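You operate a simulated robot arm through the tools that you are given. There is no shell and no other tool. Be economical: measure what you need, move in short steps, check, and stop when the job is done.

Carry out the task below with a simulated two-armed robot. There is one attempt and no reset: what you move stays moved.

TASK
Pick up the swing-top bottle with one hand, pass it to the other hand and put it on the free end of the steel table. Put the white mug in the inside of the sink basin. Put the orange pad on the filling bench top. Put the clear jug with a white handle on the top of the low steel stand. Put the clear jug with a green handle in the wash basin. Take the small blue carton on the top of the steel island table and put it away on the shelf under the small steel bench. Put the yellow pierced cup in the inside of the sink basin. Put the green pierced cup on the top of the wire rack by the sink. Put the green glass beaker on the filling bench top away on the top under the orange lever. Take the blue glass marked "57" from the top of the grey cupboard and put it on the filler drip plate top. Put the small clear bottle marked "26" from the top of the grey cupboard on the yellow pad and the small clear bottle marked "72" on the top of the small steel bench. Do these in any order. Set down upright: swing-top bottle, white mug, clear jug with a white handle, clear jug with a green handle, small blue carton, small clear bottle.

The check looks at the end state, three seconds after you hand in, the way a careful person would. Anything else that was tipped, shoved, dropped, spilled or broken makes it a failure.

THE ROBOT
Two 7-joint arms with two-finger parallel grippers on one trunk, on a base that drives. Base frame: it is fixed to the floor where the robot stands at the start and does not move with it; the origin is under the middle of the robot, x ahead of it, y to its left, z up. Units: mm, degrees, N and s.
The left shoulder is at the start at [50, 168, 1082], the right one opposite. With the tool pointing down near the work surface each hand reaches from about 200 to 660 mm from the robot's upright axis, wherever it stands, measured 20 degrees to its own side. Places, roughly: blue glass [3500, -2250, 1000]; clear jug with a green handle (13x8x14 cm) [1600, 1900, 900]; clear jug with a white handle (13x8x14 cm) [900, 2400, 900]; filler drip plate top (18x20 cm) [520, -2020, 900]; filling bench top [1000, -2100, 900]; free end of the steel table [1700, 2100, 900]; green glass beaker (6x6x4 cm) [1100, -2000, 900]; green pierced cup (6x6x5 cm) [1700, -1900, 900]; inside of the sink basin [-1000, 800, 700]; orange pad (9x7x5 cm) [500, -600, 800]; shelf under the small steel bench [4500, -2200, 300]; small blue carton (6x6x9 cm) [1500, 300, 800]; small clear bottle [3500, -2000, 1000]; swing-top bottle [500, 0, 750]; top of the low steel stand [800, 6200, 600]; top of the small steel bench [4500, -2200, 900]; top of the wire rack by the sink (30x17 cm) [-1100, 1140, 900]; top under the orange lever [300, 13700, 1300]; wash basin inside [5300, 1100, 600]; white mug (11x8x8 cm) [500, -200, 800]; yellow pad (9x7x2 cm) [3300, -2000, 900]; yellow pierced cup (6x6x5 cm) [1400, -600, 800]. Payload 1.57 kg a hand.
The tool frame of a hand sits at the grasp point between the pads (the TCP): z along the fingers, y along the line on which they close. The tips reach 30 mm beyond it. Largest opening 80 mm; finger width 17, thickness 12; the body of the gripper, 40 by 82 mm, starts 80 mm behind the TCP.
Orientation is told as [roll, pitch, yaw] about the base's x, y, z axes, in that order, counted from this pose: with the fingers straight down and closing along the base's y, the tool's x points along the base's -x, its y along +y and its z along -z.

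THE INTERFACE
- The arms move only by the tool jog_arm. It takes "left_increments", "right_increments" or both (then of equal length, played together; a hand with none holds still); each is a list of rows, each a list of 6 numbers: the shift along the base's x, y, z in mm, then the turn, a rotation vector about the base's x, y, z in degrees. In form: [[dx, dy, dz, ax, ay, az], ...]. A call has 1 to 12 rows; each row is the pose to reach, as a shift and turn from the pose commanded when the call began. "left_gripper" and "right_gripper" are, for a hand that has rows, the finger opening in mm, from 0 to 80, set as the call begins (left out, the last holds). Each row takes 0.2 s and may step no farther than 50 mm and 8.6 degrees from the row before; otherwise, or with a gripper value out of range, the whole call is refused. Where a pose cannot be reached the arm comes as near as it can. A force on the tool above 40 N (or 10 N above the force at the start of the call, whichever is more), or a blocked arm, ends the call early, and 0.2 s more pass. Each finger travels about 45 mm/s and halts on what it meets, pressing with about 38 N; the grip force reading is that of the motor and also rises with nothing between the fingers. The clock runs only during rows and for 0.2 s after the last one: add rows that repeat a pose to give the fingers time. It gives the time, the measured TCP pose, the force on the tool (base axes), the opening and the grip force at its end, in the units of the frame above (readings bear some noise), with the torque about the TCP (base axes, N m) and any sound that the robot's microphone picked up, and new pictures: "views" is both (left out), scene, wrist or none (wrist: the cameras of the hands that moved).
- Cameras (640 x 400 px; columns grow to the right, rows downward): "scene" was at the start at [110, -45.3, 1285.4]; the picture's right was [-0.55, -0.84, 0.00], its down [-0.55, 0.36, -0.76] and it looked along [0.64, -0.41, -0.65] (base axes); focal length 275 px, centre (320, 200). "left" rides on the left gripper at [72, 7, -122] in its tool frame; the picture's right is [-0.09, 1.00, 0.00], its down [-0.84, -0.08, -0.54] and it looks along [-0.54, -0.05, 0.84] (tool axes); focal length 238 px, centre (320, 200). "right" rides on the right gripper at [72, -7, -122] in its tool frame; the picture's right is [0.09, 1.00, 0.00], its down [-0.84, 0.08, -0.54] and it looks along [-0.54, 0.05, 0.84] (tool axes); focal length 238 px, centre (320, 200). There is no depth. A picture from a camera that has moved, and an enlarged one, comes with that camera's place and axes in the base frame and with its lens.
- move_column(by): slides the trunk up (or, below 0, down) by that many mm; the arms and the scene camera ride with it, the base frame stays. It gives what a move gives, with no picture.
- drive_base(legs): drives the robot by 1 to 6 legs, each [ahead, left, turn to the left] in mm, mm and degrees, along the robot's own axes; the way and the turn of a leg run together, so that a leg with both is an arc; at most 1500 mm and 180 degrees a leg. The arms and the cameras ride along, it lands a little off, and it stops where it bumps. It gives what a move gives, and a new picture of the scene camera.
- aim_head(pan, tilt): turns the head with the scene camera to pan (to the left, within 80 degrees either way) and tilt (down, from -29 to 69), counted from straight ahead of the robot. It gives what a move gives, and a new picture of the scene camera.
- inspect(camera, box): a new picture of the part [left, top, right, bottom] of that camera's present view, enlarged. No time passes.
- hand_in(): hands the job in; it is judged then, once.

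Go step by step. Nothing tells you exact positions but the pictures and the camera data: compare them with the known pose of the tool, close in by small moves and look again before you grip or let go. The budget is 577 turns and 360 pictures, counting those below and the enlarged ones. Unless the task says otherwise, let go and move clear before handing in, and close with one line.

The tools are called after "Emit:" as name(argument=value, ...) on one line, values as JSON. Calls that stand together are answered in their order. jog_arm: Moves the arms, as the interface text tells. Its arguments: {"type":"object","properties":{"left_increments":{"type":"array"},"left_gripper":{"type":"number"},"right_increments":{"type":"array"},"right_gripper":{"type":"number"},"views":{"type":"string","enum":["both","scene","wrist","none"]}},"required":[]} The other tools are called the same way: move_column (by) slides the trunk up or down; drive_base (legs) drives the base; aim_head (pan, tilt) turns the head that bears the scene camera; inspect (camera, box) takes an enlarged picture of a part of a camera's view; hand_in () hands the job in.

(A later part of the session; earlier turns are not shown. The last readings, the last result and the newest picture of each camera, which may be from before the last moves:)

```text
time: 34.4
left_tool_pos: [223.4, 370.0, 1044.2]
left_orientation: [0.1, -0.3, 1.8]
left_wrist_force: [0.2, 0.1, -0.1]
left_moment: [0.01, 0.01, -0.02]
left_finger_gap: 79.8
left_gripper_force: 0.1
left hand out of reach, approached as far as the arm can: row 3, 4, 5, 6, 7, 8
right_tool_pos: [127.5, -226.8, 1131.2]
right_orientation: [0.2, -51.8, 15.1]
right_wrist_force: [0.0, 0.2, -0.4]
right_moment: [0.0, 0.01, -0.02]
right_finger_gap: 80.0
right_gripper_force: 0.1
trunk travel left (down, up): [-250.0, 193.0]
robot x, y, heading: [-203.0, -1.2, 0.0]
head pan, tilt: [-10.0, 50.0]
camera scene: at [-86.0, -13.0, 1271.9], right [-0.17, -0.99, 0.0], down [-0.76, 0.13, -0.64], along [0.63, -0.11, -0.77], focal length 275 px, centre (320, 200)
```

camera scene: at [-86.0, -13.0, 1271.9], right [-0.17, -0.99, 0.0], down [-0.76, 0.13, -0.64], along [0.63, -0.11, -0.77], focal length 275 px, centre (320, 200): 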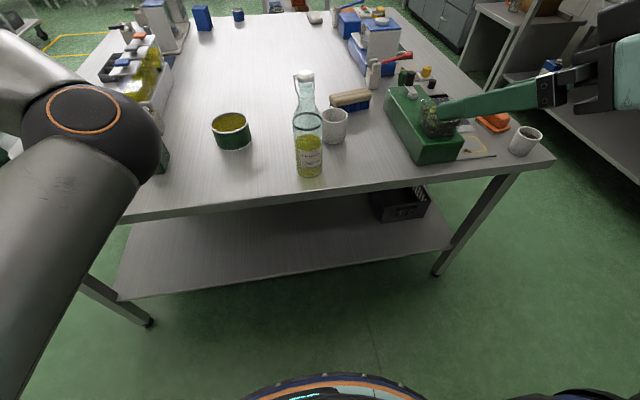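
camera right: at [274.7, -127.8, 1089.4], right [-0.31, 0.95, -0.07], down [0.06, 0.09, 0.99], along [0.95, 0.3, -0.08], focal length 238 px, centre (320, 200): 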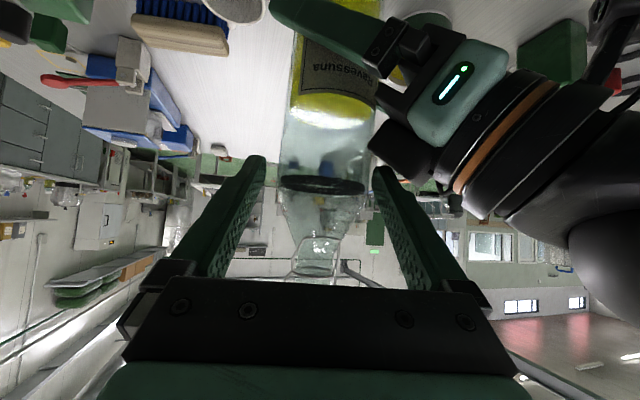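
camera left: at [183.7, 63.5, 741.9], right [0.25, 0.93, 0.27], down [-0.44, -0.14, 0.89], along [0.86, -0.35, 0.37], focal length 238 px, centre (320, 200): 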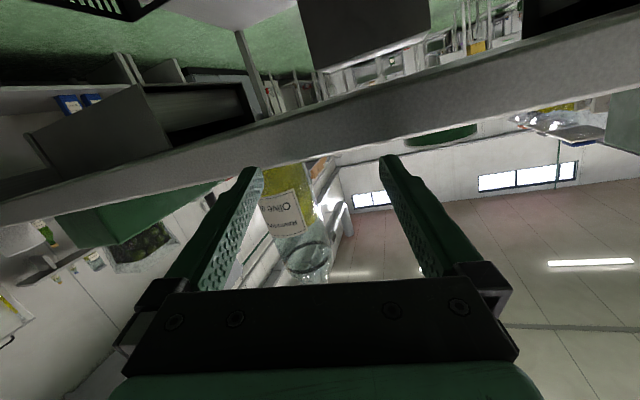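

Emit:
aim_head(pan=35, tilt=35)

```text
time: 35.5
left_tool_pos: [222.1, 370.4, 1043.7]
left_orientation: [0.1, -0.4, 1.7]
left_wrist_force: [-0.2, 0.0, 0.0]
left_moment: [0.0, 0.01, -0.01]
left_finger_gap: 80.2
left_gripper_force: 0.1
right_tool_pos: [126.7, -225.1, 1132.8]
right_orientation: [0.1, -51.9, 15.1]
right_wrist_force: [0.0, -0.6, -0.3]
right_moment: [0.04, -0.01, -0.01]
right_finger_gap: 80.2
right_gripper_force: 0.1
trunk travel left (down, up): [-250.0, 193.0]
robot x, y, heading: [-205.2, -3.2, 0.4]
head pan, tilt: [35.0, 35.0]
camera scene: at [-91.3, 51.3, 1293.9], right [0.58, -0.82, 0.0], down [-0.47, -0.33, -0.82], along [0.67, 0.47, -0.57], focal length 275 px, centre (320, 200)
```

scene: 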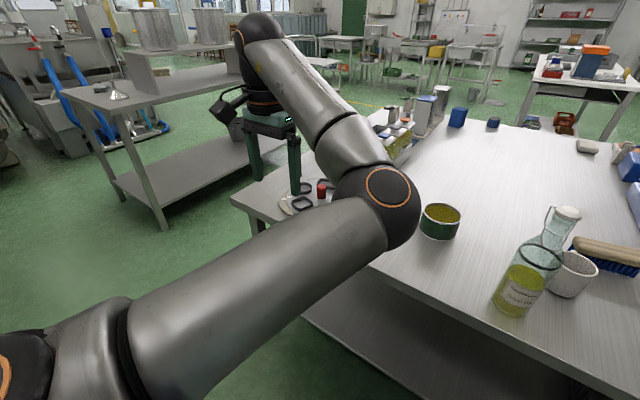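

The left elbow has flipped to the inside. I'll stretch the arm forward and roll the hand inward to coax the elbow back outside.

Emit:
jog_arm(left_increments=[[40, 10, 15, 0, 0, 0], [80, 20, 30, 0, 0, 0], [120, 30, 45, 0, 0, 0], [160, 40, 60, 0, 0, 0], [200, 40, 60, 0, 0, 0], [200, 40, 60, -8, 0, 0], [200, 40, 60, -16, 0, 0], [200, 40, 60, -24, 0, 0], [200, 40, 60, -32, 0, 0], [200, 40, 60, -40, 0, 0], [200, 40, 60, -48, 0, 0]], views="scene")

```text
time: 37.9
left_tool_pos: [322.7, 373.5, 1066.1]
left_orientation: [-46.2, 0.9, 1.4]
left_wrist_force: [0.7, -0.7, 0.1]
left_moment: [-0.01, 0.0, 0.02]
left_finger_gap: 79.9
left_gripper_force: 0.0
left hand out of reach, approached as far as the arm can: row 4, 5, 6, 7, 8, 9, 10, 11
right_tool_pos: [125.9, -226.1, 1132.5]
right_orientation: [0.1, -51.8, 14.9]
right_wrist_force: [-0.1, 1.1, 0.2]
right_moment: [-0.03, -0.01, 0.01]
right_finger_gap: 80.2
right_gripper_force: 0.1
trunk travel left (down, up): [-250.0, 193.0]
robot x, y, heading: [-199.2, -2.1, 0.3]
head pan, tilt: [35.0, 35.0]
camera scene: at [-90.8, 51.2, 1293.8], right [0.58, -0.82, 0.0], down [-0.47, -0.33, -0.82], along [0.67, 0.47, -0.57], focal length 275 px, centre (320, 200)
```

scene: 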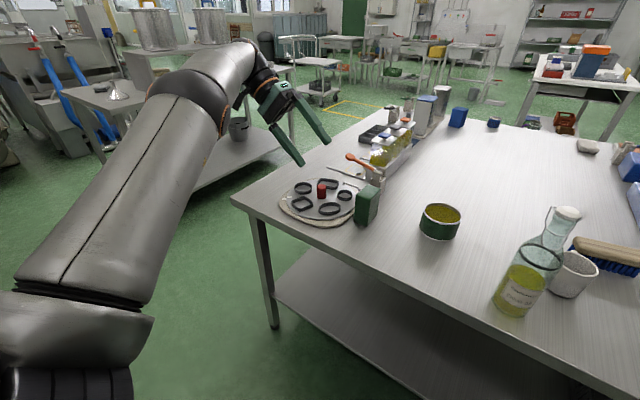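

The elbow is back outside. Unroll the hand and bring it inward.

Emit:
jog_arm(left_increments=[[-8, -25, 5, 7.6, 0, 0], [-16, -60, 10, 15.3, 0, 0], [-24, -95, 10, 23, 0, 0], [-32, -130, 10, 30.7, 0, 0], [-40, -165, 10, 38.3, 0, 0], [-45, -200, 10, 46, 0, 0], [-45, -240, 10, 46, 0, 0], [-45, -260, 10, 46, 0, 0]], views="scene")

```text
time: 39.7
left_tool_pos: [333.5, 147.6, 1103.5]
left_orientation: [-2.6, -0.3, 2.3]
left_wrist_force: [0.0, 0.2, 0.0]
left_moment: [-0.02, 0.0, 0.01]
left_finger_gap: 79.9
left_gripper_force: 0.0
left hand out of reach, approached as far as the arm can: row 4, 6, 7, 8
right_tool_pos: [125.9, -225.4, 1131.4]
right_orientation: [0.1, -52.0, 15.1]
right_wrist_force: [-0.3, -0.3, -0.9]
right_moment: [0.02, 0.0, -0.04]
right_finger_gap: 79.7
right_gripper_force: 0.0
trunk travel left (down, up): [-250.0, 193.0]
robot x, y, heading: [-201.8, -1.8, 0.2]
head pan, tilt: [35.0, 35.0]
camera scene: at [-91.2, 51.4, 1293.9], right [0.58, -0.82, 0.0], down [-0.47, -0.33, -0.82], along [0.67, 0.47, -0.57], focal length 275 px, centre (320, 200)
```

scene: 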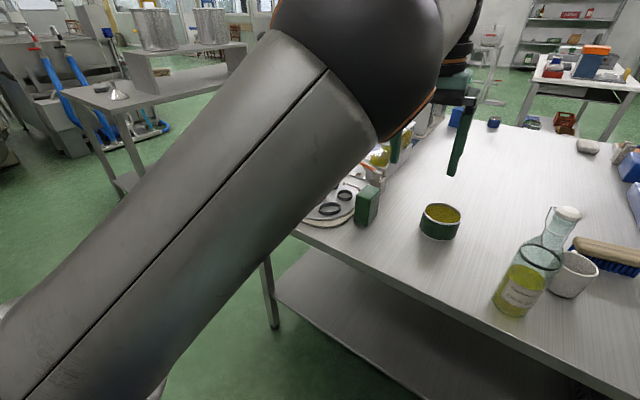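

Emit:
jog_arm(left_increments=[[-30, -20, -20, 0, 0, 0], [-60, -45, -40, 0, 0, 0], [-80, -75, -60, 0, 0, 0], [-100, -110, -80, 0, 0, 0], [-118, -140, -90, 0, 0, 0], [-118, -156, -90, 0, 0, 0]], views="scene")

```text
time: 41.1
left_tool_pos: [347.2, 1.0, 1066.9]
left_orientation: [-1.9, -0.2, 1.7]
left_wrist_force: [0.1, -0.7, -0.6]
left_moment: [-0.01, -0.04, 0.01]
left_finger_gap: 80.0
left_gripper_force: 0.0
left hand out of reach, approached as far as the arm can: row 1, 2, 3, 4, 5, 6
right_tool_pos: [125.2, -225.5, 1131.2]
right_orientation: [0.1, -51.9, 15.0]
right_wrist_force: [0.3, -0.4, -0.4]
right_moment: [-0.01, 0.01, 0.02]
right_finger_gap: 80.0
right_gripper_force: 0.1
trunk travel left (down, up): [-250.0, 193.0]
robot x, y, heading: [-204.4, 2.4, 0.3]
head pan, tilt: [35.0, 35.0]
camera scene: at [-91.0, 51.4, 1293.8], right [0.58, -0.82, 0.0], down [-0.47, -0.33, -0.82], along [0.67, 0.47, -0.57], focal length 275 px, centre (320, 200)
```

scene: 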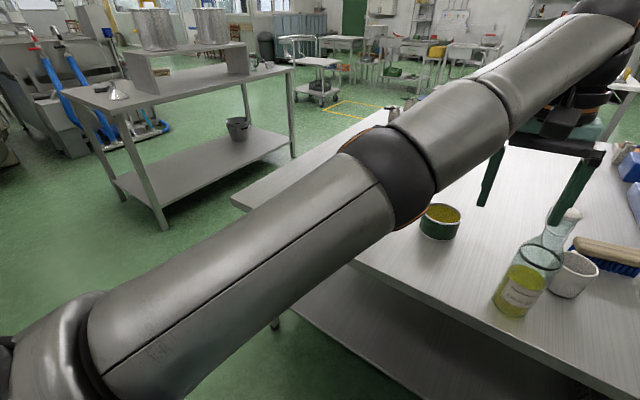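

Emit:
jog_arm(left_increments=[[0, 30, 0, -5, 0, 0], [0, 60, 0, -10, 0, 0], [-20, 90, -20, -15, 0, 0], [-40, 120, -40, -20, 0, 0], [-60, 150, -40, -25, 0, 0], [-60, 150, -40, -30, 0, 0], [-60, 150, -40, -30, 0, 0]], views="scene")

```text
time: 42.7
left_tool_pos: [369.0, 198.3, 1112.5]
left_orientation: [-31.7, 3.9, -0.4]
left_wrist_force: [1.2, -0.3, -0.9]
left_moment: [0.01, 0.01, 0.01]
left_finger_gap: 79.8
left_gripper_force: 0.1
left hand out of reach, approached as far as the arm can: row 1, 2, 3, 4, 5, 6, 7
right_tool_pos: [124.9, -227.1, 1132.3]
right_orientation: [0.2, -52.0, 15.1]
right_wrist_force: [0.1, 0.3, -0.1]
right_moment: [0.01, -0.02, 0.02]
right_finger_gap: 79.8
right_gripper_force: 0.2
trunk travel left (down, up): [-250.0, 193.0]
robot x, y, heading: [-202.7, 4.6, 0.2]
head pan, tilt: [35.0, 35.0]
camera scene: at [-91.4, 51.0, 1293.9], right [0.58, -0.82, 0.0], down [-0.47, -0.33, -0.82], along [0.67, 0.47, -0.57], focal length 275 px, centre (320, 200)
```

scene: 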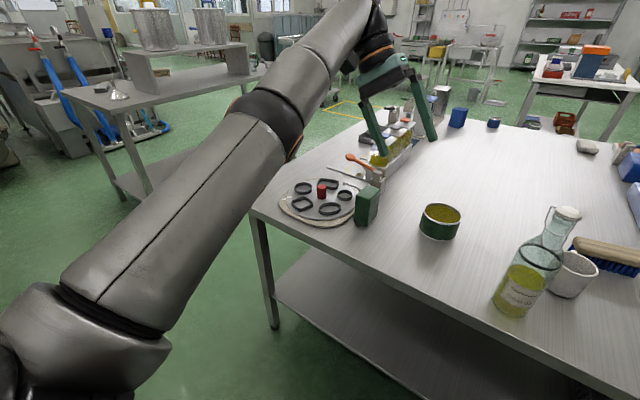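

The arm is now straight against its elbow limit. I'll roll the hand strongly inward, which should swivel the elbow up and over to the outside, then check.

Emit:
jog_arm(left_increments=[[10, 10, 30, -4, 0, 0], [20, 13, 58, -8, 0, 0], [20, -8, 77, -16, 0, 0], [20, -26, 98, -24, 0, 0], [20, -41, 122, -32, 0, 0], [20, -52, 148, -40, 0, 0], [20, -60, 174, -48, 0, 0], [20, -64, 202, -56, 0, 0], [20, -64, 230, -64, 0, 0], [20, -60, 258, -72, 0, 0], [20, -60, 258, -72, 0, 0], [20, -60, 258, -72, 0, 0]], views="scene")

```text
time: 45.3
left_tool_pos: [359.7, 123.2, 1358.5]
left_orientation: [-103.7, 0.8, -3.9]
left_wrist_force: [-0.3, 0.4, 0.1]
left_moment: [-0.01, 0.05, 0.04]
left_finger_gap: 79.8
left_gripper_force: 0.1
left hand out of reach, approached as far as the arm can: row 1, 2, 3, 4, 5, 6, 7, 8, 9, 10, 11, 12
right_tool_pos: [125.6, -225.1, 1130.5]
right_orientation: [0.1, -51.9, 15.1]
right_wrist_force: [-0.3, -0.1, 0.3]
right_moment: [0.01, 0.02, 0.01]
right_finger_gap: 80.5
right_gripper_force: 0.0
trunk travel left (down, up): [-250.0, 193.0]
robot x, y, heading: [-201.3, -4.1, 0.3]
head pan, tilt: [35.0, 35.0]
camera scene: at [-91.3, 51.2, 1293.9], right [0.58, -0.82, 0.0], down [-0.47, -0.33, -0.82], along [0.67, 0.47, -0.57], focal length 275 px, centre (320, 200)
```

scene: 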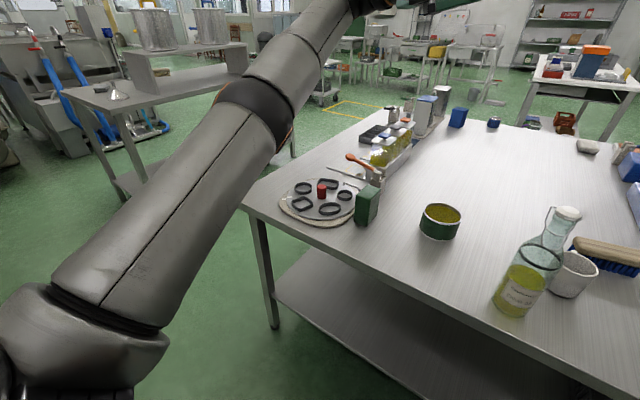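

Still straight; go back to the outside-hand pose where the elbow did bend.

Emit:
jog_arm(left_increments=[[0, 4, -26, 8.5, 0, 0], [0, 12, -52, 17, 0, 0], [0, 24, -78, 25.5, 0, 0], [0, 41, -102, 34, 0, 0], [0, 62, -124, 42.5, 0, 0], [0, 86, -146, 51, 0, 0], [0, 113, -163, 59.5, 0, 0], [0, 144, -178, 68, 0, 0], [0, 178, -190, 76.5, 0, 0], [0, 213, -196, 85, 0, 0], [0, 248, -199, 93.5, 0, 0], [0, 286, -198, 102, 0, 0]], views="scene")

```text
time: 47.9
left_tool_pos: [312.1, 398.3, 1137.4]
left_orientation: [-1.4, 3.6, 1.5]
left_wrist_force: [-1.9, 0.3, -0.2]
left_moment: [0.0, -0.01, 0.02]
left_finger_gap: 79.7
left_gripper_force: 0.0
left hand out of reach, approached as far as the arm can: row 1, 2, 3, 4, 5, 6, 7, 8, 9, 10, 11, 12
right_tool_pos: [125.0, -226.2, 1132.6]
right_orientation: [0.1, -52.0, 15.0]
right_wrist_force: [-0.9, 0.5, -0.5]
right_moment: [-0.02, -0.01, 0.02]
right_finger_gap: 80.0
right_gripper_force: 0.0
trunk travel left (down, up): [-250.0, 193.0]
robot x, y, heading: [-204.7, 2.0, 0.4]
head pan, tilt: [35.0, 35.0]
camera scene: at [-92.2, 51.3, 1294.0], right [0.58, -0.82, 0.0], down [-0.47, -0.33, -0.82], along [0.67, 0.47, -0.57], focal length 275 px, centre (320, 200)
```

scene: 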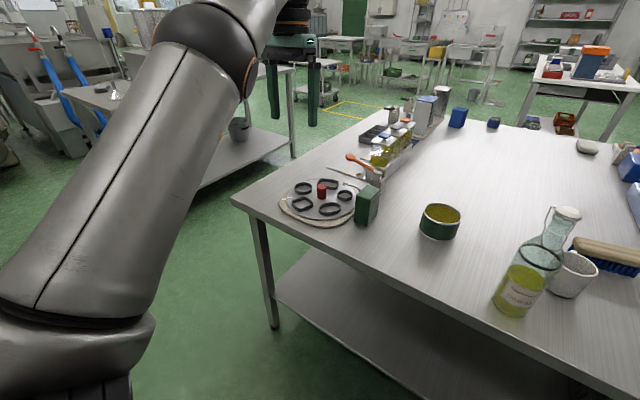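

Likely a straight-arm singularity. I'll pull the hand down and inward to force the elbow to bend.

Emit:
jog_arm(left_increments=[[0, 0, -45, 0, 0, 0], [0, 0, -90, 0, 0, 0], [0, 0, -135, 0, 0, 0], [0, 0, -180, 0, 0, 0], [0, 0, -225, 0, 0, 0], [-20, -40, -225, 0, 0, 0], [-40, -80, -225, 0, 0, 0], [-40, -80, -225, 0, 0, 0]], views="scene")

```text
time: 49.7
left_tool_pos: [279.6, 327.6, 911.2]
left_orientation: [-1.5, 3.5, 1.5]
left_wrist_force: [-0.4, 0.2, -0.3]
left_moment: [0.01, -0.01, 0.02]
left_finger_gap: 79.8
left_gripper_force: 0.1
left hand out of reach, approached as far as the arm can: row 7, 8
right_tool_pos: [125.0, -226.8, 1132.5]
right_orientation: [0.1, -51.9, 15.1]
right_wrist_force: [-1.1, -0.1, -0.1]
right_moment: [-0.02, 0.02, -0.02]
right_finger_gap: 80.1
right_gripper_force: 0.1
trunk travel left (down, up): [-250.0, 193.0]
robot x, y, heading: [-200.3, 1.6, 0.3]
head pan, tilt: [35.0, 35.0]
camera scene: at [-91.3, 51.3, 1293.9], right [0.58, -0.82, 0.0], down [-0.47, -0.33, -0.82], along [0.67, 0.47, -0.57], focal length 275 px, centre (320, 200)
```

scene: 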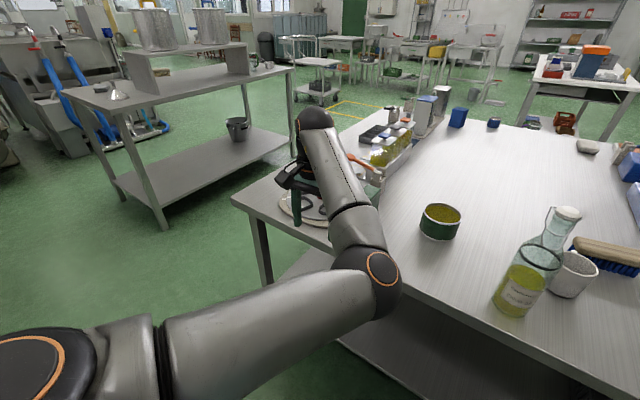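

The elbow bends again (inside/down). Now raise and roll the hand inward about a fixed wrist point, keeping the bend.

Emit:
jog_arm(left_increments=[[5, 22, 44, 0, 0, 0], [10, 45, 88, 0, 0, 0], [15, 68, 131, 0, 0, 0], [20, 85, 174, 0, 0, 0], [20, 60, 183, -8.5, 0, 0], [20, 32, 190, -17, 0, 0], [20, 4, 200, -25.5, 0, 0], [20, -22, 215, -34, 0, 0], [20, -45, 234, -42.5, 0, 0], [20, -65, 255, -51, 0, 0], [20, -82, 280, -59.5, 0, 0], [20, -95, 306, -68, 0, 0]], views="scene")

```text
time: 52.3
left_tool_pos: [296.5, 201.6, 1190.5]
left_orientation: [-68.8, 1.6, 0.1]
left_wrist_force: [0.9, -0.1, 0.4]
left_moment: [0.0, -0.02, -0.01]
left_finger_gap: 80.0
left_gripper_force: 0.1
left hand out of reach, approached as far as the arm can: row 10, 11, 12
right_tool_pos: [125.2, -225.4, 1132.1]
right_orientation: [0.1, -52.0, 15.1]
right_wrist_force: [0.1, 0.0, 0.6]
right_moment: [0.01, 0.0, -0.02]
right_finger_gap: 80.3
right_gripper_force: 0.1
trunk travel left (down, up): [-250.0, 193.0]
robot x, y, heading: [-201.4, 0.2, 0.1]
head pan, tilt: [35.0, 35.0]
camera scene: at [-91.2, 51.2, 1293.9], right [0.58, -0.82, 0.0], down [-0.47, -0.33, -0.82], along [0.67, 0.47, -0.57], focal length 275 px, centre (320, 200)
```

scene: 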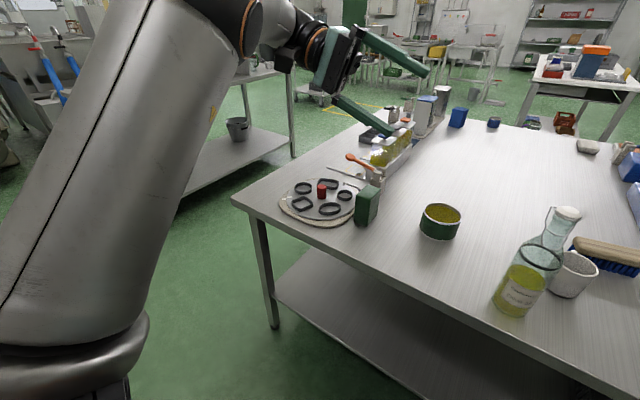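

The elbow is now up and going over. Continue rolling.

Emit:
jog_arm(left_increments=[[30, -3, 26, -3, 0, 0], [60, -6, 52, -6, 0, 0], [90, -9, 77, -8, 0, 0], [90, -14, 104, -16, 0, 0], [90, -15, 132, -24, 0, 0], [90, -12, 160, -32, 0, 0], [90, -5, 187, -40, 0, 0], [90, -5, 187, -40, 0, 0]], views="scene")

```text
time: 54.1
left_tool_pos: [359.6, 187.1, 1370.6]
left_orientation: [-108.8, 1.4, -1.1]
left_wrist_force: [-0.3, -0.3, 0.1]
left_moment: [-0.02, -0.03, -0.03]
left_finger_gap: 79.9
left_gripper_force: 0.0
left hand out of reach, approached as far as the arm can: row 1, 3, 4, 5, 6, 7, 8
right_tool_pos: [124.4, -227.0, 1131.4]
right_orientation: [0.1, -51.8, 15.0]
right_wrist_force: [-0.6, 0.1, 0.9]
right_moment: [-0.01, 0.0, 0.01]
right_finger_gap: 79.7
right_gripper_force: 0.1
trunk travel left (down, up): [-250.0, 193.0]
robot x, y, heading: [-206.3, 1.6, 0.2]
head pan, tilt: [35.0, 35.0]
camera scene: at [-91.4, 51.2, 1293.9], right [0.58, -0.82, 0.0], down [-0.47, -0.33, -0.82], along [0.67, 0.47, -0.57], focal length 275 px, centre (320, 200)
```

scene: 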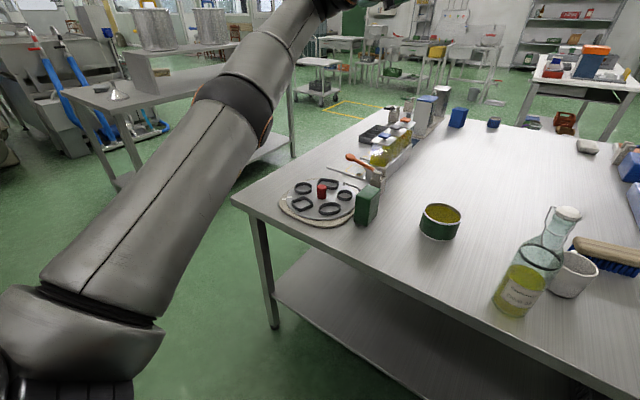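

Straight again; pull the wrist down and in while unrolling so that the elbow bends upward/outward.

Emit:
jog_arm(left_increments=[[-14, -4, -38, 4.75, 0, 0], [-28, -7, -75, 9.5, 0, 0], [-41, -11, -112, 14.25, 0, 0], [-55, -14, -150, 19, 0, 0], [-69, -18, -188, 23.75, 0, 0], [-83, -21, -225, 28.5, 0, 0], [-96, -25, -262, 33.25, 0, 0], [-110, -28, -300, 38, 0, 0], [-110, -28, -300, 38, 0, 0]], views="scene")

```text
time: 56.1
left_tool_pos: [397.6, 199.5, 1078.7]
left_orientation: [-70.7, 1.7, 0.0]
left_wrist_force: [-0.3, 0.1, 0.2]
left_moment: [-0.02, 0.0, -0.01]
left_finger_gap: 80.0
left_gripper_force: 0.1
left hand out of reach, approached as far as the arm can: row 1, 2, 3, 4, 5, 6, 7, 8, 9
right_tool_pos: [124.7, -225.8, 1133.5]
right_orientation: [0.1, -51.9, 15.1]
right_wrist_force: [-0.6, -0.6, 0.1]
right_moment: [0.0, 0.05, 0.0]
right_finger_gap: 80.1
right_gripper_force: 0.0
trunk travel left (down, up): [-250.0, 193.0]
robot x, y, heading: [-203.2, 0.5, 0.3]
head pan, tilt: [35.0, 35.0]
camera scene: at [-91.5, 51.5, 1293.9], right [0.58, -0.82, 0.0], down [-0.47, -0.33, -0.82], along [0.67, 0.47, -0.57], focal length 275 px, centre (320, 200)
```

scene: 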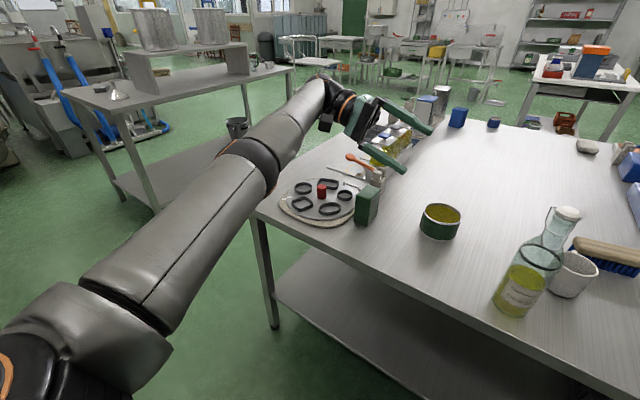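

Emit:
jog_arm(left_increments=[[4, 23, 4, 7.8, 0, 0], [9, 46, 7, 15.6, 0, 0], [13, 69, 11, 23.3, 0, 0], [18, 92, 14, 31.1, 0, 0], [22, 116, 18, 38.9, 0, 0], [27, 139, 21, 46.7, 0, 0], [31, 162, 25, 54.4, 0, 0], [36, 185, 28, 62.2, 0, 0], [40, 208, 32, 70, 0, 0], [40, 208, -13, 70, 0, 0], [40, 208, -58, 70, 0, 0], [40, 208, -103, 70, 0, 0]], views="none")

Emit:
jog_arm(left_increments=[[0, 0, -45, 0, 0, 0], [0, 0, -90, 0, 0, 0], [-20, -20, -90, 0, 0, 0], [-20, -20, -45, 0, 0, 0], [-20, 0, 0, 0, 0, 0], [-20, 10, 45, 0, 0, 0], [-20, 10, 90, 0, 0, 0]], views="scene")

```text
time: 58.7
left_tool_pos: [388.8, 392.3, 992.7]
left_orientation: [-0.5, 0.3, 1.6]
left_wrist_force: [-0.4, -0.4, 0.1]
left_moment: [0.03, -0.01, 0.01]
left_finger_gap: 79.8
left_gripper_force: 0.0
left hand out of reach, approached as far as the arm can: row 1, 2, 3, 4, 5, 6, 7, 8, 9, 10, 11, 12
right_tool_pos: [125.4, -226.4, 1131.4]
right_orientation: [0.2, -51.8, 15.0]
right_wrist_force: [0.0, -1.4, 1.0]
right_moment: [0.01, -0.01, 0.02]
right_finger_gap: 80.1
right_gripper_force: 0.1
trunk travel left (down, up): [-250.0, 193.0]
robot x, y, heading: [-201.1, 3.4, 0.2]
head pan, tilt: [35.0, 35.0]
```

```text
time: 60.3
left_tool_pos: [359.8, 394.7, 1079.8]
left_orientation: [-0.7, 0.5, 1.7]
left_wrist_force: [1.1, 0.1, 0.3]
left_moment: [0.02, 0.0, -0.01]
left_finger_gap: 80.2
left_gripper_force: 0.1
left hand out of reach, approached as far as the arm can: row 7
right_tool_pos: [125.7, -226.5, 1132.6]
right_orientation: [0.1, -51.9, 15.0]
right_wrist_force: [-0.4, -0.3, 0.1]
right_moment: [0.02, 0.01, 0.02]
right_finger_gap: 79.8
right_gripper_force: 0.1
trunk travel left (down, up): [-250.0, 193.0]
robot x, y, heading: [-200.6, -0.5, 0.3]
head pan, tilt: [35.0, 35.0]
camera scene: at [-91.3, 50.0, 1293.9], right [0.58, -0.82, 0.0], down [-0.47, -0.33, -0.82], along [0.67, 0.47, -0.57], focal length 275 px, centre (320, 200)
```

scene: 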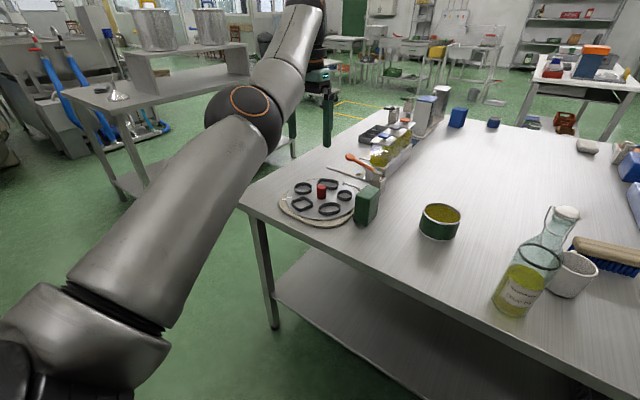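

The elbow now bends freely with its ring outward. I'll pull the hand back and inward and look.

Emit:
jog_arm(left_increments=[[-20, 0, -30, 0, 0, 0], [-40, 0, -60, 0, 0, 0], [-60, 0, -60, 0, 0, 0], [-80, 0, -60, 0, 0, 0], [-90, -30, -60, 0, 0, 0], [-100, -60, -60, 0, 0, 0], [-100, -90, -60, 0, 0, 0]], views="scene")

```text
time: 61.9
left_tool_pos: [263.7, 347.7, 1017.5]
left_orientation: [-0.7, 0.5, 1.5]
left_wrist_force: [-0.1, -0.3, 0.0]
left_moment: [-0.02, 0.02, -0.02]
left_finger_gap: 80.5
left_gripper_force: 0.1
left hand out of reach, approached as far as the arm can: row 6, 7
right_tool_pos: [125.0, -226.0, 1131.5]
right_orientation: [0.0, -51.9, 14.9]
right_wrist_force: [-0.7, 0.0, -0.1]
right_moment: [-0.01, -0.02, -0.01]
right_finger_gap: 79.7
right_gripper_force: 0.0
trunk travel left (down, up): [-250.0, 193.0]
robot x, y, heading: [-204.3, 2.2, 0.5]
head pan, tilt: [35.0, 35.0]
camera scene: at [-91.4, 51.2, 1293.9], right [0.58, -0.82, 0.0], down [-0.47, -0.33, -0.82], along [0.67, 0.47, -0.57], focal length 275 px, centre (320, 200)
```

scene: 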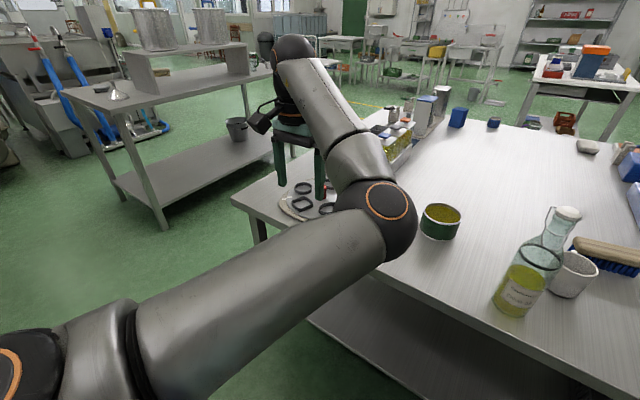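

It bends inside again. Now roll the hand inward about a truly fixed, close wrist point (keeping the bend) so the elbow must swivel.

Emit:
jog_arm(left_increments=[[-8, -38, -15, -8.5, 0, 0], [-16, -66, -8, -17, 0, 0], [-24, -94, 2, -25.5, 0, 0], [-24, -120, 17, -34, 0, 0], [-24, -143, 36, -42.5, 0, 0], [-24, -163, 57, -51, 0, 0], [-24, -180, 82, -59.5, 0, 0], [-24, -193, 108, -68, 0, 0], [-24, -202, 136, -76.5, 0, 0], [-24, -207, 166, -85, 0, 0], [-24, -208, 195, -93.5, 0, 0], [-24, -204, 225, -102, 0, 0]], views="scene")

```text
time: 64.5
left_tool_pos: [333.5, 119.9, 1306.4]
left_orientation: [-102.6, 1.6, -0.5]
left_wrist_force: [-0.6, 0.1, 0.5]
left_moment: [0.01, -0.01, 0.01]
left_finger_gap: 80.1
left_gripper_force: 0.0
left hand out of reach, approached as far as the arm can: row 1, 9, 10, 11, 12
right_tool_pos: [126.4, -225.2, 1132.5]
right_orientation: [-0.1, -51.9, 15.1]
right_wrist_force: [0.1, 0.1, -0.3]
right_moment: [-0.01, 0.0, -0.03]
right_finger_gap: 80.0
right_gripper_force: 0.1
trunk travel left (down, up): [-250.0, 193.0]
robot x, y, heading: [-202.5, -4.8, 0.3]
head pan, tilt: [35.0, 35.0]
camera scene: at [-92.2, 52.0, 1294.0], right [0.58, -0.82, 0.0], down [-0.47, -0.33, -0.82], along [0.67, 0.47, -0.57], focal length 275 px, centre (320, 200)
```

scene: 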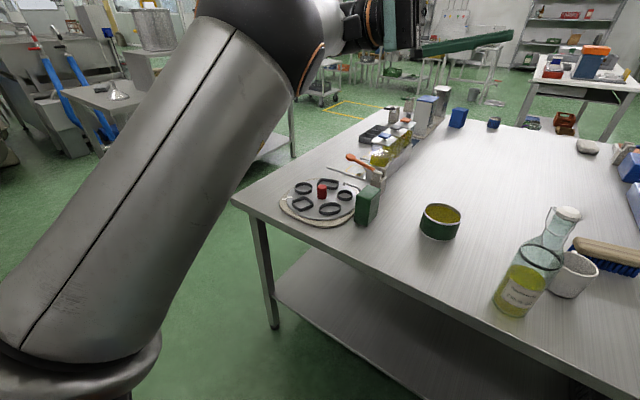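

The elbow went up with a bend through −68°. Return to about −60° and carry the wrist inward while the elbow is high.

Emit:
jog_arm(left_increments=[[-14, 8, -36, 7, 0, 0], [-28, 16, -72, 14, 0, 0], [-42, 24, -108, 21, 0, 0], [-56, 31, -144, 28, 0, 0], [-70, 39, -180, 35, 0, 0], [-83, 47, -216, 42, 0, 0], [-81, 9, -216, 42, 0, 0], [-79, -29, -216, 42, 0, 0], [-77, -67, -216, 42, 0, 0], [-75, -105, -216, 42, 0, 0], [-73, -143, -216, 42, 0, 0]], views="scene")

```text
time: 66.9
left_tool_pos: [316.7, 44.4, 1109.9]
left_orientation: [-61.5, 1.5, 0.9]
left_wrist_force: [-0.5, 0.2, -0.1]
left_moment: [0.02, 0.05, 0.03]
left_finger_gap: 80.0
left_gripper_force: 0.0
left hand out of reach, approached as far as the arm can: row 1, 2, 3, 9, 10, 11
right_tool_pos: [125.4, -225.2, 1132.7]
right_orientation: [0.1, -51.8, 15.1]
right_wrist_force: [0.9, 0.3, 0.8]
right_moment: [-0.02, 0.01, 0.0]
right_finger_gap: 79.8
right_gripper_force: 0.0
trunk travel left (down, up): [-250.0, 193.0]
robot x, y, heading: [-203.9, -1.1, 0.0]
head pan, tilt: [35.0, 35.0]
camera scene: at [-91.2, 51.3, 1293.9], right [0.58, -0.82, 0.0], down [-0.47, -0.33, -0.82], along [0.67, 0.47, -0.57], focal length 275 px, centre (320, 200)
```

scene: 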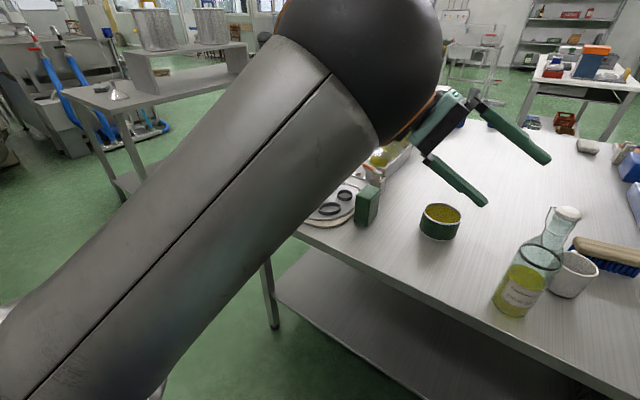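

That direction is limited. Try the other way: unroll and roll outward so the elbow goes down and round to the outside.

Emit:
jog_arm(left_increments=[[-8, 37, -14, 7.7, 0, 0], [-17, 74, -28, 15.4, 0, 0], [-25, 111, -41, 23.1, 0, 0], [-34, 148, -55, 30.8, 0, 0], [-42, 185, -69, 38.4, 0, 0], [-50, 222, -83, 46.1, 0, 0], [-59, 259, -96, 53.8, 0, 0], [-67, 296, -110, 61.5, 0, 0], [-67, 326, -108, 70, 0, 0], [-67, 354, -101, 78.5, 0, 0], [-67, 382, -91, 87, 0, 0], [-67, 408, -76, 95.5, 0, 0]], views="none")

Emit:
jog_arm(left_increments=[[0, 23, 19, 8.5, 0, 0], [0, 43, 40, 17, 0, 0], [0, 60, 65, 25.5, 0, 0], [0, 73, 91, 34, 0, 0], [0, 82, 119, 42.5, 0, 0], [0, 87, 149, 51, 0, 0], [0, 88, 178, 59.5, 0, 0], [0, 84, 208, 68, 0, 0]], views="scene")

```text
time: 69.5
left_tool_pos: [242.7, 453.1, 1023.9]
left_orientation: [34.3, -0.4, 2.2]
left_wrist_force: [0.9, 0.0, -0.2]
left_moment: [0.01, 0.0, -0.01]
left_finger_gap: 80.1
left_gripper_force: 0.0
right_tool_pos: [125.7, -225.8, 1132.6]
right_orientation: [0.2, -52.0, 15.1]
right_wrist_force: [-0.7, -0.6, 0.2]
right_moment: [-0.01, 0.0, 0.05]
right_finger_gap: 79.7
right_gripper_force: 0.1
trunk travel left (down, up): [-250.0, 193.0]
robot x, y, heading: [-205.7, -2.9, 0.0]
head pan, tilt: [35.0, 35.0]
```

```text
time: 71.3
left_tool_pos: [247.4, 533.4, 1232.7]
left_orientation: [102.9, -1.6, 0.1]
left_wrist_force: [0.0, -0.1, 0.1]
left_moment: [0.03, 0.0, 0.0]
left_finger_gap: 80.0
left_gripper_force: 0.1
left hand out of reach, approached as far as the arm can: row 1, 2, 3, 4, 5
right_tool_pos: [125.3, -224.8, 1133.1]
right_orientation: [0.1, -52.0, 15.1]
right_wrist_force: [0.1, 0.2, 0.7]
right_moment: [0.04, -0.01, -0.04]
right_finger_gap: 80.0
right_gripper_force: 0.1
trunk travel left (down, up): [-250.0, 193.0]
robot x, y, heading: [-202.0, -1.2, 0.1]
head pan, tilt: [35.0, 35.0]
camera scene: at [-91.5, 52.3, 1293.8], right [0.58, -0.82, 0.0], down [-0.47, -0.33, -0.82], along [0.67, 0.47, -0.57], focal length 275 px, centre (320, 200)
```

scene: 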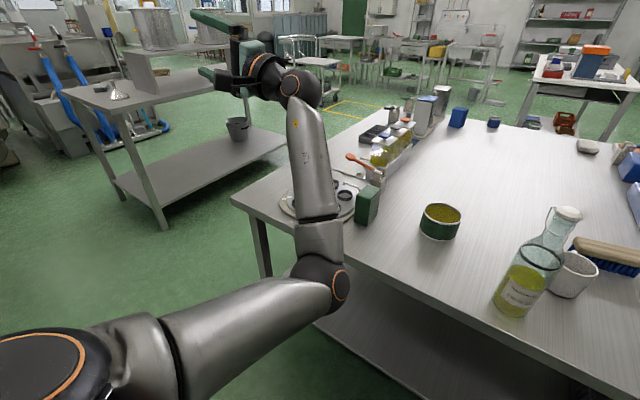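

The elbow is going down and round. Continue the outward roll.

Emit:
jog_arm(left_increments=[[0, -5, 33, 8.4, 0, 0], [0, -18, 62, 16.8, 0, 0], [0, -33, 87, 25, 0, 0], [0, -54, 111, 33.4, 0, 0], [0, -76, 129, 41.8, 0, 0], [0, -102, 145, 50, 0, 0]], views="scene")

```text
time: 72.7
left_tool_pos: [246.6, 430.2, 1380.7]
left_orientation: [152.8, -1.1, -1.2]
left_wrist_force: [-0.2, 0.7, -0.1]
left_moment: [0.0, 0.02, -0.02]
left_finger_gap: 80.2
left_gripper_force: 0.1
right_tool_pos: [126.0, -225.2, 1131.6]
right_orientation: [0.1, -51.9, 15.1]
right_wrist_force: [0.1, 0.9, 0.1]
right_moment: [0.0, 0.02, -0.05]
right_finger_gap: 79.9
right_gripper_force: 0.1
trunk travel left (down, up): [-250.0, 193.0]
robot x, y, heading: [-205.3, -1.3, 0.4]
head pan, tilt: [35.0, 35.0]
camera scene: at [-91.4, 51.4, 1293.9], right [0.58, -0.82, 0.0], down [-0.47, -0.33, -0.82], along [0.67, 0.47, -0.57], focal length 275 px, centre (320, 200)
```

scene: 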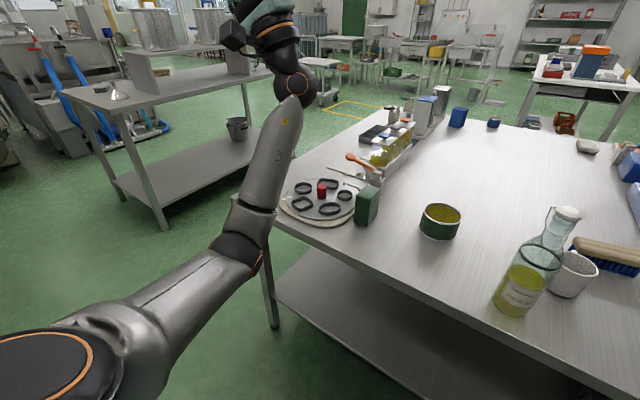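

Emit:
jog_arm(left_increments=[[0, -25, 9, 8.4, 0, 0], [0, -54, 17, 16.8, 0, 0], [0, -83, 20, 25, 0, 0], [0, -113, 19, 33.4, 0, 0], [0, -142, 13, 41.8, 0, 0], [0, -168, 4, 50, 0, 0], [0, -192, -8, 58, 0, 0], [0, -212, -24, 66, 0, 0]], views="scene")

```text
time: 74.5
left_tool_pos: [245.5, 217.8, 1358.6]
left_orientation: [-141.1, 0.7, -1.5]
left_wrist_force: [-0.1, -0.2, 0.8]
left_moment: [-0.03, 0.04, -0.06]
left_finger_gap: 80.1
left_gripper_force: 0.0
right_tool_pos: [125.7, -225.5, 1132.4]
right_orientation: [0.1, -51.8, 15.1]
right_wrist_force: [-0.5, -0.6, 0.2]
right_moment: [0.03, 0.02, 0.0]
right_finger_gap: 80.2
right_gripper_force: 0.1
trunk travel left (down, up): [-250.0, 193.0]
robot x, y, heading: [-203.0, 0.3, 0.3]
head pan, tilt: [35.0, 35.0]
camera scene: at [-91.3, 51.4, 1293.9], right [0.58, -0.82, 0.0], down [-0.47, -0.33, -0.82], along [0.67, 0.47, -0.57], focal length 275 px, centre (320, 200)
```

scene: 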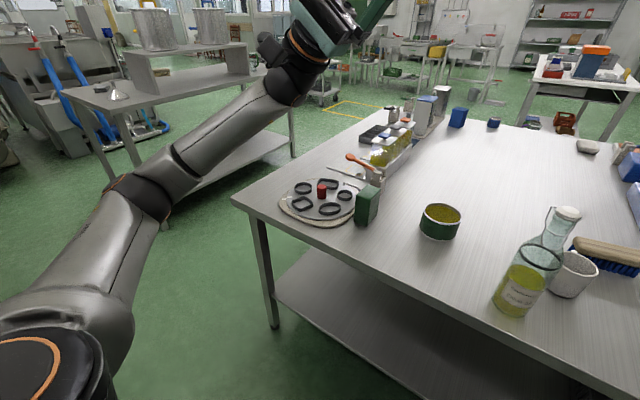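

The elbow is now outside. Continue the roll on to tool-down.

Emit:
jog_arm(left_increments=[[0, -24, -22, 8, 0, 0], [0, -42, -44, 16, 0, 0], [0, -56, -68, 24, 0, 0], [0, -67, -94, 32, 0, 0], [0, -74, -121, 40, 0, 0], [0, -78, -149, 48, 0, 0], [0, -77, -176, 56, 0, 0], [0, -73, -204, 64, 0, 0], [0, -65, -231, 72, 0, 0], [0, -53, -256, 80, 0, 0], [0, -38, -279, 88, 0, 0]], views="scene")

```text
time: 76.9
left_tool_pos: [330.2, 102.0, 1101.7]
left_orientation: [-55.0, 2.2, 0.0]
left_wrist_force: [0.1, -0.8, 0.0]
left_moment: [-0.01, -0.03, -0.03]
left_finger_gap: 80.0
left_gripper_force: 0.2
left hand out of reach, approached as far as the arm can: row 9, 10, 11
right_tool_pos: [126.4, -226.7, 1132.7]
right_orientation: [0.2, -51.8, 15.0]
right_wrist_force: [0.2, 1.1, 0.1]
right_moment: [0.01, 0.01, 0.01]
right_finger_gap: 79.9
right_gripper_force: 0.0
trunk travel left (down, up): [-250.0, 193.0]
robot x, y, heading: [-205.0, 0.5, 0.2]
head pan, tilt: [35.0, 35.0]
camera scene: at [-90.5, 51.1, 1293.8], right [0.58, -0.82, 0.0], down [-0.47, -0.33, -0.82], along [0.67, 0.47, -0.57], focal length 275 px, centre (320, 200)
```

scene: 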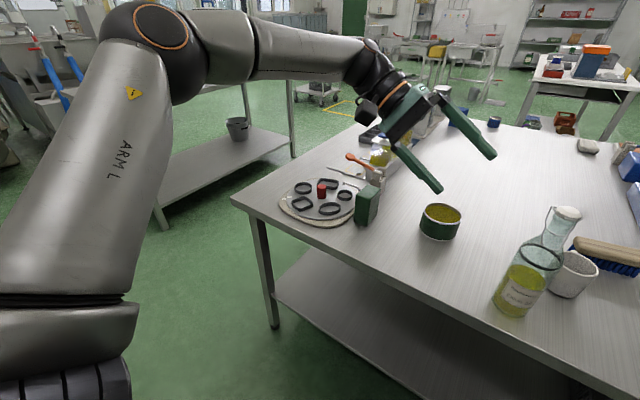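

Elbow outside as at the start. Finish unrolling to tool-down at the start pose.

Emit:
jog_arm(left_increments=[[-10, -15, -4, 7.8, -0.3, 0], [-20, -31, -8, 15.7, -0.6, 0], [-30, -46, -12, 23.6, -0.9, 0], [-40, -62, -15, 31.4, -1.2, 0], [-50, -77, -19, 39.3, -1.5, 0], [-60, -93, -23, 47.2, -1.8, 0], [-70, -108, -27, 55, -2.2, 0]], views="scene")

```text
time: 78.7
left_tool_pos: [149.5, -55.7, 1084.4]
left_orientation: [-9.9, 0.8, 2.1]
left_wrist_force: [0.4, -0.2, -1.0]
left_moment: [-0.03, -0.03, 0.01]
left_finger_gap: 79.6
left_gripper_force: 0.0
left hand out of reach, approached as far as the arm can: row 1, 2, 3, 4, 5, 6, 7
right_tool_pos: [126.7, -225.8, 1132.0]
right_orientation: [0.2, -51.9, 15.1]
right_wrist_force: [0.0, 0.3, -0.2]
right_moment: [0.02, -0.03, -0.01]
right_finger_gap: 80.1
right_gripper_force: 0.1
trunk travel left (down, up): [-250.0, 193.0]
robot x, y, heading: [-202.0, 1.0, 0.1]
head pan, tilt: [35.0, 35.0]
stopped in row 7 (left hand): the arm was blocked; the commanded pose is now the measured one
camera scene: at [-97.3, 60.8, 1296.7], right [0.67, -0.74, 0.0], down [-0.4, -0.37, -0.84], along [0.62, 0.56, -0.55], focal length 275 px, centre (320, 200)
```

scene: 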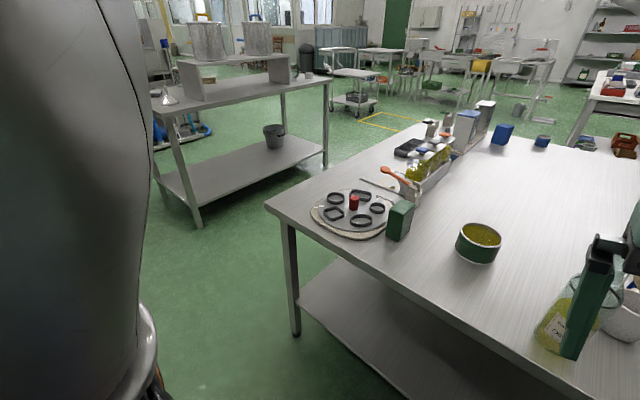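

The arm brushed the head. Move the hand forward and slightly left, away from it.

Emit:
jog_arm(left_increments=[[25, 15, 0, 2, 0, 0], [50, 30, -5, 4, 0, 0], [75, 45, -10, 6, 0, 0], [100, 55, -15, 8, 0, 0], [110, 55, -20, 9.9, 0, 0]], views="none")

Emit:
aim_head(pan=20, tilt=40)

```text
time: 80.1
left_tool_pos: [140.0, -45.2, 1062.8]
left_orientation: [-8.1, 2.5, 2.9]
left_wrist_force: [-0.2, 0.2, -0.7]
left_moment: [0.03, 0.01, -0.01]
left_finger_gap: 79.9
left_gripper_force: 0.2
left hand out of reach, approached as far as the arm can: row 1, 2, 3, 4, 5
right_tool_pos: [127.0, -223.9, 1130.7]
right_orientation: [0.1, -51.9, 15.1]
right_wrist_force: [-0.5, 0.4, -0.6]
right_moment: [0.0, 0.02, 0.03]
right_finger_gap: 79.8
right_gripper_force: 0.0
trunk travel left (down, up): [-250.0, 193.0]
robot x, y, heading: [-203.3, -0.7, 0.4]
head pan, tilt: [35.0, 35.0]
stopped in row 5 (left hand): the arm was blocked; the commanded pose is now the measured one
```

```text
time: 80.9
left_tool_pos: [140.7, -44.9, 1063.6]
left_orientation: [-8.2, 2.4, 2.9]
left_wrist_force: [0.0, -0.6, -0.3]
left_moment: [-0.03, -0.01, -0.02]
left_finger_gap: 80.1
left_gripper_force: 0.1
right_tool_pos: [125.0, -226.0, 1132.2]
right_orientation: [0.2, -51.9, 15.0]
right_wrist_force: [-0.3, -0.5, -0.5]
right_moment: [0.0, 0.01, -0.02]
right_finger_gap: 80.0
right_gripper_force: 0.0
trunk travel left (down, up): [-250.0, 193.0]
robot x, y, heading: [-201.1, 0.7, 0.3]
head pan, tilt: [20.0, 40.0]
camera scene: at [-98.7, 59.2, 1291.4], right [0.67, -0.74, 0.0], down [-0.44, -0.4, -0.8], along [0.59, 0.54, -0.6], focal length 275 px, centre (320, 200)
```

scene: 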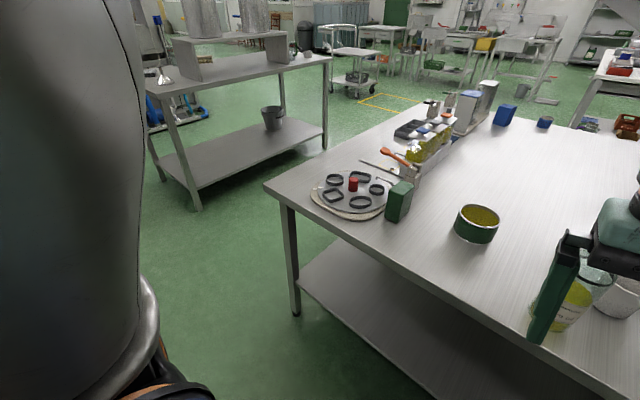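

Emit:
jog_arm(left_increments=[[15, 20, 5, -6, 0, 0], [35, 40, 10, -12, 0, 0], [60, 60, 15, -18, 0, 0], [90, 80, 20, -24, 0, 0], [120, 100, 25, -30, 0, 0], [150, 120, 30, -36, 0, 0], [170, 135, 35, -42, 0, 0], [190, 147, 40, -47, 0, 0]], views="scene")

```text
time: 82.7
left_tool_pos: [332.4, 105.0, 1105.6]
left_orientation: [-55.2, 3.4, 0.4]
left_wrist_force: [0.6, 0.6, -0.9]
left_moment: [0.0, 0.01, -0.01]
left_finger_gap: 79.8
left_gripper_force: 0.0
left hand out of reach, approached as far as the arm can: row 1, 2, 3, 4, 5, 6, 7
right_tool_pos: [124.7, -225.1, 1132.4]
right_orientation: [0.1, -51.9, 15.1]
right_wrist_force: [-0.1, -0.4, -0.2]
right_moment: [-0.03, -0.03, -0.01]
right_finger_gap: 80.1
right_gripper_force: 0.2
trunk travel left (down, up): [-250.0, 193.0]
robot x, y, heading: [-200.7, 0.3, 0.3]
head pan, tilt: [20.0, 40.0]
camera scene: at [-83.6, 30.5, 1286.3], right [0.34, -0.94, 0.0], down [-0.6, -0.22, -0.77], along [0.72, 0.26, -0.64], focal length 275 px, centre (320, 200)
```

scene: 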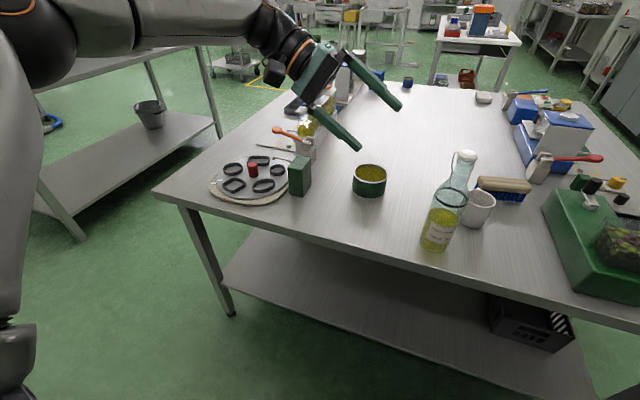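

Recovered. Now unroll with the arm extended forward so the elbow can sink on the outside.

Emit:
jog_arm(left_increments=[[5, -4, -9, 7.8, -0.5, 0], [11, -7, -18, 15.7, -1, 0], [16, -11, -28, 23.6, -1.5, 0], [22, -14, -37, 31.4, -2, 0], [27, -18, -46, 39.3, -2.5, 0], [33, -21, -56, 47.2, -3, 0], [38, -25, -65, 55, -3.4, 0]], views="scene")

```text
time: 84.3
left_tool_pos: [284.5, -41.6, 1130.8]
left_orientation: [-37.3, 3.9, -5.0]
left_wrist_force: [-1.5, -2.6, 0.9]
left_moment: [0.19, -0.14, 0.08]
left_finger_gap: 80.1
left_gripper_force: 0.0
left hand out of reach, approached as far as the arm can: row 1, 2, 3, 4, 5, 6, 7
right_tool_pos: [119.3, -234.1, 1133.3]
right_orientation: [0.7, -52.4, 14.6]
right_wrist_force: [-1.4, -2.0, -0.4]
right_moment: [0.1, -0.09, 0.11]
right_finger_gap: 80.4
right_gripper_force: 0.0
trunk travel left (down, up): [-250.0, 193.0]
robot x, y, heading: [-197.6, 2.5, -0.0]
head pan, tilt: [20.0, 40.0]
camera scene: at [-89.3, 22.0, 1287.4], right [0.34, -0.94, -0.01], down [-0.6, -0.22, -0.77], along [0.72, 0.27, -0.64], focal length 275 px, centre (320, 200)
```

scene: 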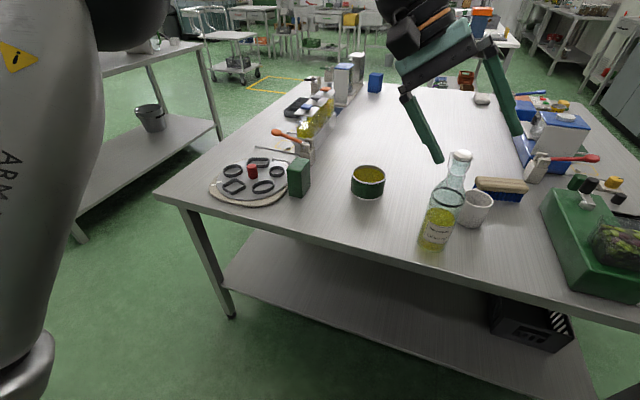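

The wrist is in its flipped branch. I'll return to the free pose, then swing the tool through forward-pointing to flip the wrist back.

Emit:
jog_arm(left_increments=[[12, 37, -6, -4.5, 0, 1.2], [24, 74, -12, -9, 0, 2.5], [36, 111, -18, -13.5, 0, 3.7], [48, 147, -25, -18, 0, 5]], views="none")

```text
time: 85.3
left_tool_pos: [337.9, 112.3, 1103.1]
left_orientation: [-56.0, 3.4, -1.1]
left_wrist_force: [0.5, 0.1, 0.2]
left_moment: [0.01, -0.03, -0.04]
left_finger_gap: 80.1
left_gripper_force: 0.1
right_tool_pos: [125.7, -225.5, 1132.8]
right_orientation: [0.1, -52.0, 15.1]
right_wrist_force: [-0.9, -0.2, 0.2]
right_moment: [-0.01, 0.01, -0.02]
right_finger_gap: 80.2
right_gripper_force: 0.1
trunk travel left (down, up): [-250.0, 193.0]
robot x, y, heading: [-204.1, 3.6, 0.1]
head pan, tilt: [20.0, 40.0]
```

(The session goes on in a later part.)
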